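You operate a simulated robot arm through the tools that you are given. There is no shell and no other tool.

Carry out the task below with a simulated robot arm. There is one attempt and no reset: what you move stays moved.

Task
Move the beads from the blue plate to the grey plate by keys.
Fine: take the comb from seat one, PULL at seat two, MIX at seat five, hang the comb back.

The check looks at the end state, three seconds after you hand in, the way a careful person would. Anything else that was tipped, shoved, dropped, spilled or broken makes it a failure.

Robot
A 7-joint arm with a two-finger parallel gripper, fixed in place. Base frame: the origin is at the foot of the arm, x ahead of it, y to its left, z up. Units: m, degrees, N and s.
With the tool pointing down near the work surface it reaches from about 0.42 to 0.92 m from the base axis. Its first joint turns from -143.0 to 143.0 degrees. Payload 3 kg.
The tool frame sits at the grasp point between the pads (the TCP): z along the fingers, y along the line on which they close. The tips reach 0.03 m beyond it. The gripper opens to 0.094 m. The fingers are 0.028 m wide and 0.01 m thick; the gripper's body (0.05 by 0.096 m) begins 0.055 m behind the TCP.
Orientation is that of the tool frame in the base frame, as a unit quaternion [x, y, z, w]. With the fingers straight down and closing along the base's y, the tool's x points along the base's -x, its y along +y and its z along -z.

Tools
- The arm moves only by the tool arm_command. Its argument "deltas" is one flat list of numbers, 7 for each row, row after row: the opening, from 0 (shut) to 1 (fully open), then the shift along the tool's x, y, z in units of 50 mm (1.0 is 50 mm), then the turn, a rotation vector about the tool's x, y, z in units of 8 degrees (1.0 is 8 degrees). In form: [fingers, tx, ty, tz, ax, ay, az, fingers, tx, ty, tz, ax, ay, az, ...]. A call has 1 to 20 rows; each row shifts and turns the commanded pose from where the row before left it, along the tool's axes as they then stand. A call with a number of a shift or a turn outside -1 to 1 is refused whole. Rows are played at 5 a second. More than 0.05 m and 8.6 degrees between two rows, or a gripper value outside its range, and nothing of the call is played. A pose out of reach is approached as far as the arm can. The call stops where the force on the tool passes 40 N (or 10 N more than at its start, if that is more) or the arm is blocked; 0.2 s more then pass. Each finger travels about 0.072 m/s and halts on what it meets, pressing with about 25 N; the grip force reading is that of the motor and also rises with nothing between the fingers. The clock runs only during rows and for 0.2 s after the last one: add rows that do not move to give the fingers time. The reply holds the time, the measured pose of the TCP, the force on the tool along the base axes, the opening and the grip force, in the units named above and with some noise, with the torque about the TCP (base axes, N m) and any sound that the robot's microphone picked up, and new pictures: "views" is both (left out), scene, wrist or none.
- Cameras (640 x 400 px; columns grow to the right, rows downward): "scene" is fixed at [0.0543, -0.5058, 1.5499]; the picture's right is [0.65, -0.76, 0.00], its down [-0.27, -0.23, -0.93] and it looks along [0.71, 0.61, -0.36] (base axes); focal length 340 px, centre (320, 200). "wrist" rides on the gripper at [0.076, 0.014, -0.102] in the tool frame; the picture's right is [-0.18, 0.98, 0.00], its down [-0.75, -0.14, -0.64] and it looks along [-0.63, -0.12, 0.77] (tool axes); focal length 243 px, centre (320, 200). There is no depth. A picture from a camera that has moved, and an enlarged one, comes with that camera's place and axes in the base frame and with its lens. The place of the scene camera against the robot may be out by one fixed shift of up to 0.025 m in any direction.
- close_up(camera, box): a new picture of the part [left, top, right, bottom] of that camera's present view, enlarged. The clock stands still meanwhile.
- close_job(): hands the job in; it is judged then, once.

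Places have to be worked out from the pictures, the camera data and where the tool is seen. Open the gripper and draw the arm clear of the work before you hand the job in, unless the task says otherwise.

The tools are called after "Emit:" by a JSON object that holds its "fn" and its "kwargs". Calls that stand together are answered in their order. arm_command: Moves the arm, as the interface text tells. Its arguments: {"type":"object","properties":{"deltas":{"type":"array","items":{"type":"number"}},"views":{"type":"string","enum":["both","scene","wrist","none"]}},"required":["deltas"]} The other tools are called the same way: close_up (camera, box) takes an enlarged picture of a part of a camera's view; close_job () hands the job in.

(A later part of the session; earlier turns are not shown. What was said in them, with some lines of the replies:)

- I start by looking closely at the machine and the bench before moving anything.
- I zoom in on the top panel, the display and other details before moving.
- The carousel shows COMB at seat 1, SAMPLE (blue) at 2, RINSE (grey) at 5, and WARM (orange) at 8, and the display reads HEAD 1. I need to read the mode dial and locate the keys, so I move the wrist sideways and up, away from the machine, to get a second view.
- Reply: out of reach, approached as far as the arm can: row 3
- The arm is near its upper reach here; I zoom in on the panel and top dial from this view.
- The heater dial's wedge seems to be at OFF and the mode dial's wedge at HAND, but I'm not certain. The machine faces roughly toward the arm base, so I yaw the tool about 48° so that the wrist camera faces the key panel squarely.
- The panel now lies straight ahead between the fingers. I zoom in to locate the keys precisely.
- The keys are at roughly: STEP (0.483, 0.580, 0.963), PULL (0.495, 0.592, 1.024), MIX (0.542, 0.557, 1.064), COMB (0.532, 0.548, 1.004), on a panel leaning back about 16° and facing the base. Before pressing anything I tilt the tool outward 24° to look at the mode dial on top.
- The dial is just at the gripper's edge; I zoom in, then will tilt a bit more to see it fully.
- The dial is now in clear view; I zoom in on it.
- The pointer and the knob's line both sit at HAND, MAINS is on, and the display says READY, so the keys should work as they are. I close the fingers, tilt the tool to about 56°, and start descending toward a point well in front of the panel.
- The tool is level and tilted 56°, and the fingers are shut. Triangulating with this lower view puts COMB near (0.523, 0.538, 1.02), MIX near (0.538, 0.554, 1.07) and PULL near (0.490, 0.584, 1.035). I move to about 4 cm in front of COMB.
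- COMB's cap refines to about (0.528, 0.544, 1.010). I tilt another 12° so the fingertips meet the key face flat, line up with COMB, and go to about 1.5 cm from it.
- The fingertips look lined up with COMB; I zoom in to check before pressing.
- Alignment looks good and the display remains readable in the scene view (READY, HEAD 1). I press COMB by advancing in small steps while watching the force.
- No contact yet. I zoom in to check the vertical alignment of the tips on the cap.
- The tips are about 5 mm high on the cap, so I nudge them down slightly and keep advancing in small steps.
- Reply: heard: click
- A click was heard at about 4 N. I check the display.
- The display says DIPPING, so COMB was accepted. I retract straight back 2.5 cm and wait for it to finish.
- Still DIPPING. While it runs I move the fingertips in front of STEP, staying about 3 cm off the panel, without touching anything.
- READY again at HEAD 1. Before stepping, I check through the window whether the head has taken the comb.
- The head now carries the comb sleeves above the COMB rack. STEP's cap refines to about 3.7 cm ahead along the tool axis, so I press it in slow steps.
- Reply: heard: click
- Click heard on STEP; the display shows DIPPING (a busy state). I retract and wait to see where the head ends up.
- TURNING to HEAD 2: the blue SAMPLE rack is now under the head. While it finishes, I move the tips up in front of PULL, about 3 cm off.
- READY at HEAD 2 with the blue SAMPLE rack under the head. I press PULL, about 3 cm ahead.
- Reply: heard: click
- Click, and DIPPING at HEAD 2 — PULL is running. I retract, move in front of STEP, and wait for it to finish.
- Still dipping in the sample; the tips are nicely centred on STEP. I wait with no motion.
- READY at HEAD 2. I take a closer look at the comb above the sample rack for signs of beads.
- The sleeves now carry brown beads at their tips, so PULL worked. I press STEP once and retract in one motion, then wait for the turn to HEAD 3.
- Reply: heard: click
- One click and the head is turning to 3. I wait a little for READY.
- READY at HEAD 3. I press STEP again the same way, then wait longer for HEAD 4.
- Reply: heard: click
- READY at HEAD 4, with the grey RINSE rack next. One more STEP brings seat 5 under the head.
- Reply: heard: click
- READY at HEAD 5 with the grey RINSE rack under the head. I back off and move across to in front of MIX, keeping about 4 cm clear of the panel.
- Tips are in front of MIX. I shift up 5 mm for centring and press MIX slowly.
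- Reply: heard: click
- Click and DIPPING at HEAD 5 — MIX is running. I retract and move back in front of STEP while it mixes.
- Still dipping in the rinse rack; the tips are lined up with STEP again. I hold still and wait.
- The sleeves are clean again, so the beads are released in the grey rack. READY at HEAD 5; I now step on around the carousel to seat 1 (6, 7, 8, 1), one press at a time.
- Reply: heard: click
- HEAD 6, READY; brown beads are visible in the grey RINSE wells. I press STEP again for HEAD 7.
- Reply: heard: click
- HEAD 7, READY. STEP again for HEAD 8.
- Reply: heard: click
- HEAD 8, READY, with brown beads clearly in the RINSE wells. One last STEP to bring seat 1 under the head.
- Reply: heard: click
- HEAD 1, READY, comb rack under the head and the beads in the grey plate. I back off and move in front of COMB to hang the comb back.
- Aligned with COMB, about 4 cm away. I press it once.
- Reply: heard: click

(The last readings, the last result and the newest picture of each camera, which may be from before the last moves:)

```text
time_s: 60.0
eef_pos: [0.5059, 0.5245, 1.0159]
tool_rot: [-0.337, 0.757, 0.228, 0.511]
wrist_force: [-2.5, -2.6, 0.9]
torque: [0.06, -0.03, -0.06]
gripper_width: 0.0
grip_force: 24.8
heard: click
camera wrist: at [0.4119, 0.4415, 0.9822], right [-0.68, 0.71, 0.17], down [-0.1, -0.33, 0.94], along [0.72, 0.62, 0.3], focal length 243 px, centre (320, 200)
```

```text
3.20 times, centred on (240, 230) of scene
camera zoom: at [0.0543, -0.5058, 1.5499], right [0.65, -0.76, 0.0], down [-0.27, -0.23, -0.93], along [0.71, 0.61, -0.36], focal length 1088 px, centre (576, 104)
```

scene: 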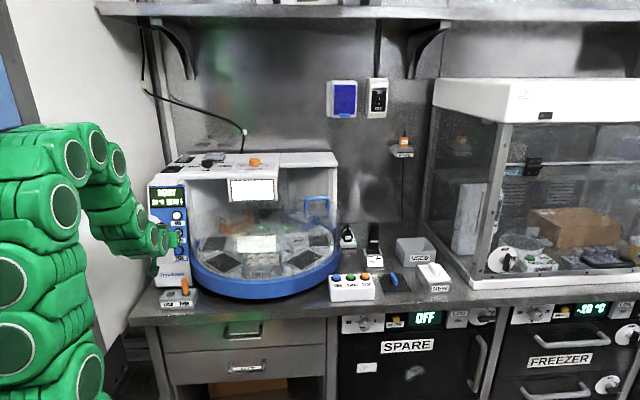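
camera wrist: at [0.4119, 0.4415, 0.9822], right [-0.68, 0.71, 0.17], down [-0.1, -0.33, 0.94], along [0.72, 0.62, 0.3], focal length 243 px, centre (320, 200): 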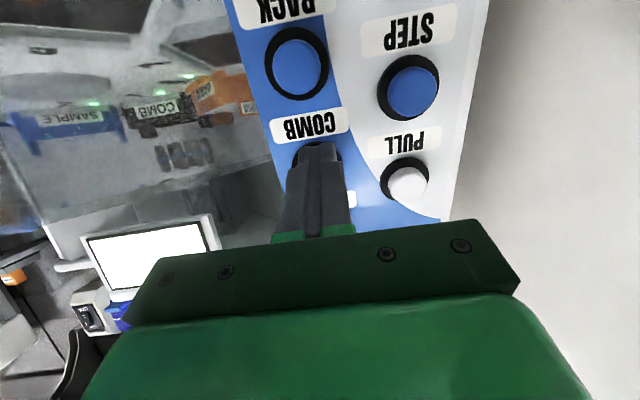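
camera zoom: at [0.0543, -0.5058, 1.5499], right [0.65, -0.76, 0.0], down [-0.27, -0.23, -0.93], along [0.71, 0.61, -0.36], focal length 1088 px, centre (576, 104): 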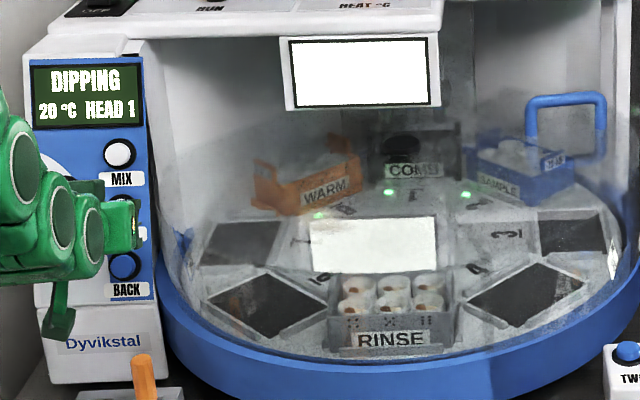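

Click and DIPPING at HEAD 1: the comb is being hung back. I retract well away from the panel and wait for READY.

Emit:
{"fn": "arm_command", "kwargs": {"deltas": [0, 0, 0, -0.5, 0, 0, 0, 0, 0, 0, -0.5, 0, 0, 0, 0, 0, 0, -0.5, 0, 0, 0, 0, 0, 0, 0, 0, 0, 0, 0, 0, 0, 0, 0, 0, 0, 0, 0, 0, 0, 0, 0, 0, 0, 0, 0, 0, 0, 0, 0, 0, 0, 0, 0, 0, 0, 0, 0, 0, 0, 0, 0, 0, 0, 0, 0, 0, 0, 0, 0, 0, 0, 0, 0, 0, 0, 0, 0, 0, 0, 0, 0, 0, 0, 0], "views": "both"}}

Emit:
{"fn": "close_up", "kwargs": {"camera": "scene", "box": [140, 170, 340, 290]}}

Emit:
{"fn": "close_up", "kwargs": {"camera": "wrist", "box": [0, 40, 300, 230]}}

```text
time_s: 62.6
eef_pos: [0.4642, 0.4792, 1.0415]
tool_rot: [-0.337, 0.758, 0.227, 0.511]
wrist_force: [0.5, 0.1, 0.2]
torque: [0.0, -0.02, 0.02]
gripper_width: 0.0
grip_force: 25.0
out of reach, approached as far as the arm can: row 3
camera wrist: at [0.3711, 0.3966, 1.0078], right [-0.68, 0.71, 0.17], down [-0.1, -0.33, 0.94], along [0.72, 0.62, 0.3], focal length 243 px, centre (320, 200)
```

scene: 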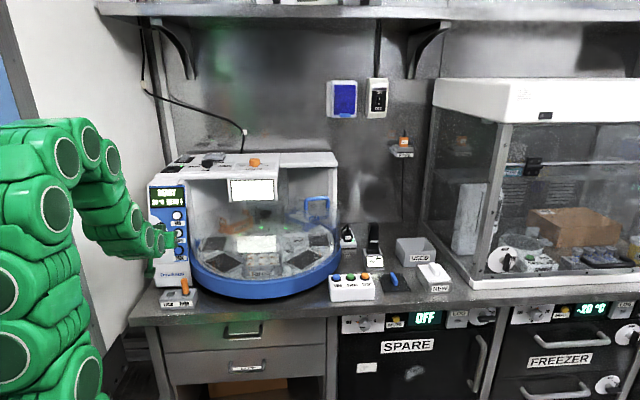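
wrist: 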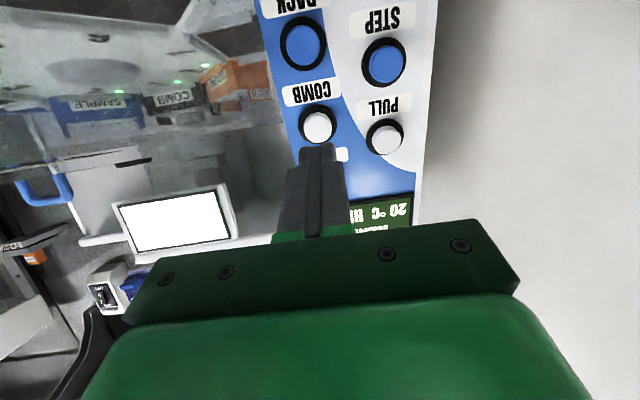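

```text
3.20 times, centred on (240, 230) of scene
camera zoom: at [0.0543, -0.5058, 1.5499], right [0.65, -0.76, 0.0], down [-0.27, -0.23, -0.93], along [0.71, 0.61, -0.36], focal length 1088 px, centre (576, 104)
```

zoom: 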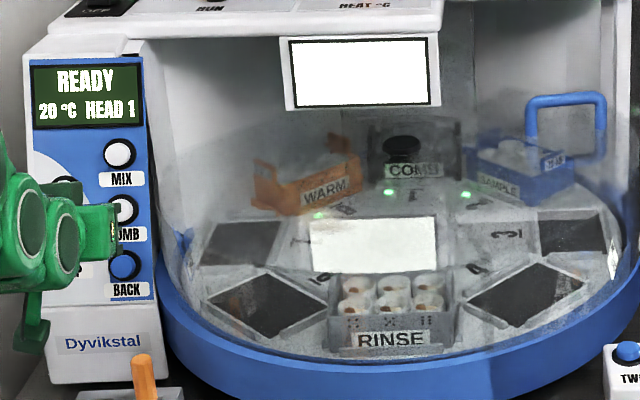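

```text
2.11 times, centred on (150, 135) of wrist
camera zoom: at [0.3711, 0.3966, 1.0078], right [-0.68, 0.71, 0.17], down [-0.1, -0.33, 0.94], along [0.72, 0.62, 0.3], focal length 511 px, centre (678, 337)
```

zoom: 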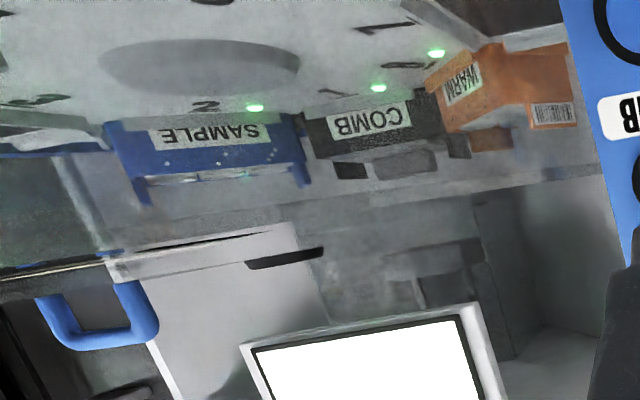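

The comb hangs back in its rack, the head is bare, the display reads READY at HEAD 1, and the beads are in the grey plate. Now I raise the arm straight up, tilt it back and open the gripper clear of the machine.

Emit:
{"fn": "arm_command", "kwargs": {"deltas": [0, -0.7, 0, -0.28, 0, 0, 0, 0, -0.7, 0, -0.28, 0, 0, 0, 0, -0.7, 0, -0.28, 0, 0, 0, 0, 0, 0, 0, 0, 1, 0, 0, 0, 0, 0, 0, 1, 0, 0, 0, 0, 0, 0, 1, 0, 0, 0, 0, 0, 0, 0, 0], "views": "both"}}

```text
time_s: 64.2
eef_pos: [0.4646, 0.479, 1.1556]
tool_rot: [-0.377, 0.847, 0.152, 0.341]
wrist_force: [-0.2, 0.2, 0.8]
torque: [-0.01, -0.02, 0.0]
gripper_width: 0.0
grip_force: 25.1
camera wrist: at [0.37, 0.3941, 1.1741], right [-0.64, 0.76, 0.13], down [0.17, -0.02, 0.99], along [0.75, 0.65, -0.11], focal length 243 px, centre (320, 200)
```

scene: 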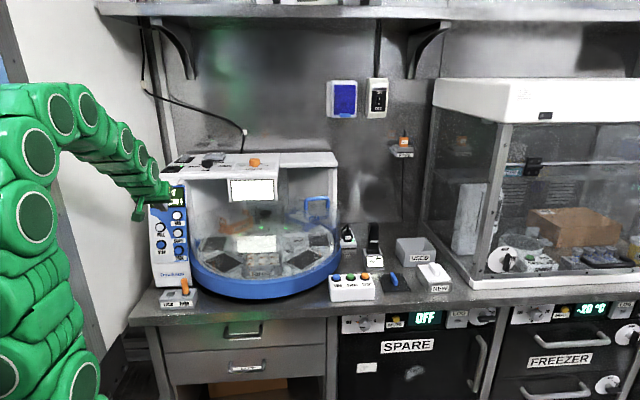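
wrist: 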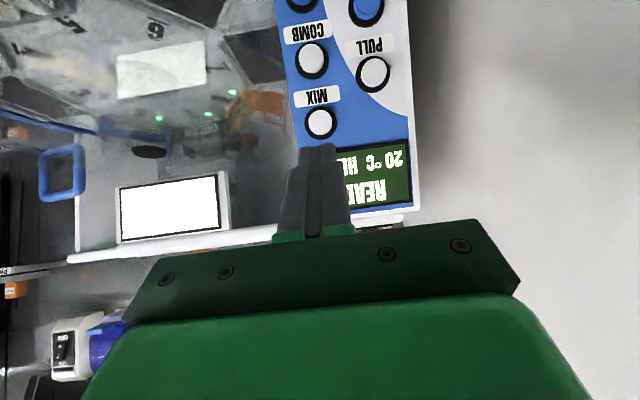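

Clear of the panel; I draw back up along the tool axis another 12 cm and open the fingers there.

Emit:
{"fn": "arm_command", "kwargs": {"deltas": [0, 0, 0, -0.8, 0, 0, 0, 0, 0, 0, -0.8, 0, 0, 0, 0, 0, 0, -0.8, 0, 0, 0, 1, 0, 0, 0, 0, 0, 0, 1, 0, 0, 0, 0, 0, 0, 1, 0, 0, 0, 0, 0, 0, 1, 0, 0, 0, 0, 0, 0, 1, 0, 0, 0, 0, 0, 0], "views": "both"}}

Emit:
{"fn": "close_up", "kwargs": {"camera": "scene", "box": [140, 140, 340, 310]}}

Emit:
{"fn": "close_up", "kwargs": {"camera": "scene", "box": [225, 175, 345, 285]}}

```text
time_s: 66.0
eef_pos: [0.41, 0.4208, 1.2403]
tool_rot: [-0.376, 0.847, 0.152, 0.343]
wrist_force: [0.5, -0.4, 0.0]
torque: [-0.02, -0.02, 0.01]
gripper_width: 0.0941
grip_force: 0.1
camera wrist: at [0.3152, 0.3354, 1.2597], right [-0.64, 0.76, 0.13], down [0.17, -0.02, 0.99], along [0.75, 0.65, -0.11], focal length 243 px, centre (320, 200)
```

scene: 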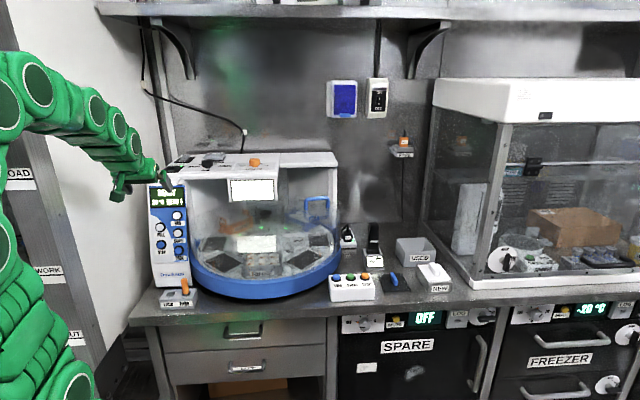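
wrist: 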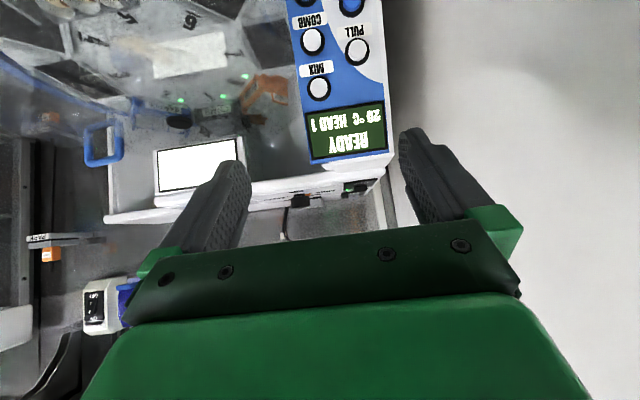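

```text
2.35 times, centred on (240, 225) of scene
camera zoom: at [0.0543, -0.5058, 1.5499], right [0.65, -0.76, 0.0], down [-0.27, -0.23, -0.93], along [0.71, 0.61, -0.36], focal length 800 px, centre (508, 141)
```

zoom: 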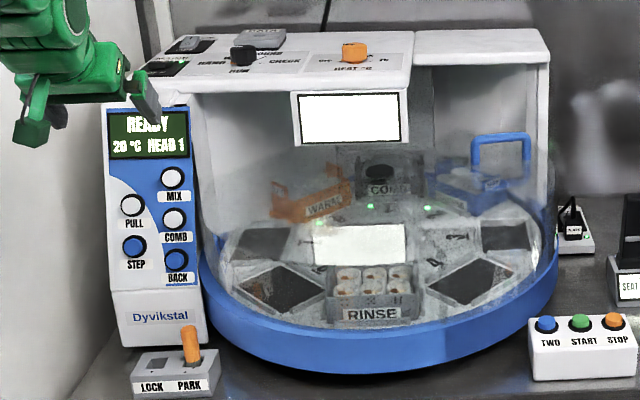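

```text
3.64 times, centred on (285, 230) of scene
camera zoom: at [0.0543, -0.5058, 1.5499], right [0.65, -0.76, 0.0], down [-0.27, -0.23, -0.93], along [0.71, 0.61, -0.36], focal length 1236 px, centre (447, 91)
```

zoom: 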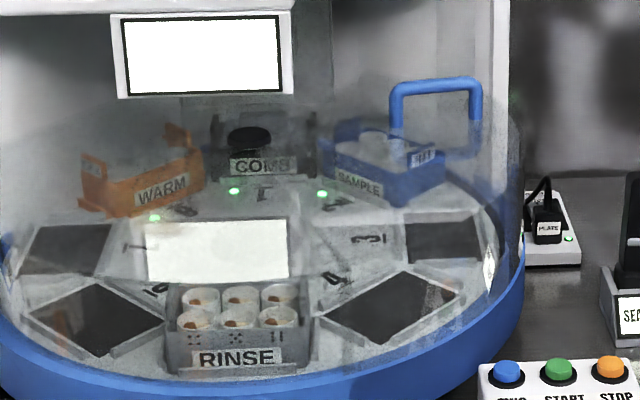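

All six wells of the grey RINSE plate hold beads, and the sleeves are back in the COMB rack. The display shows READY at HEAD 1, nothing else has moved, and the open gripper is well clear. I hand the job in.

Emit:
{"fn": "close_job", "kwargs": {}}

```text
The job is handed in.
```

The beads have been moved from the blue SAMPLE plate to the grey RINSE plate with the panel keys, and I've handed the job in. The result of the check wasn't shown to me.

- **Comb taken:** I pressed COMB at seat one, and the head picked up the comb.
- **Beads pulled:** I stepped to seat two and pressed PULL. Brown beads showed on the comb tips afterwards.
- **Beads released:** I stepped to seat five and pressed MIX. The comb tips came out clean, and all six wells of the grey plate hold beads.
- **Comb hung back:** I stepped on round to seat one and pressed COMB again. The comb is back in its rack, and the display reads READY, HEAD 1.

Each key press clicked once, with only a few newtons of force. I saw nothing else moved or spilled. The gripper is open and the arm is clear of the machine.
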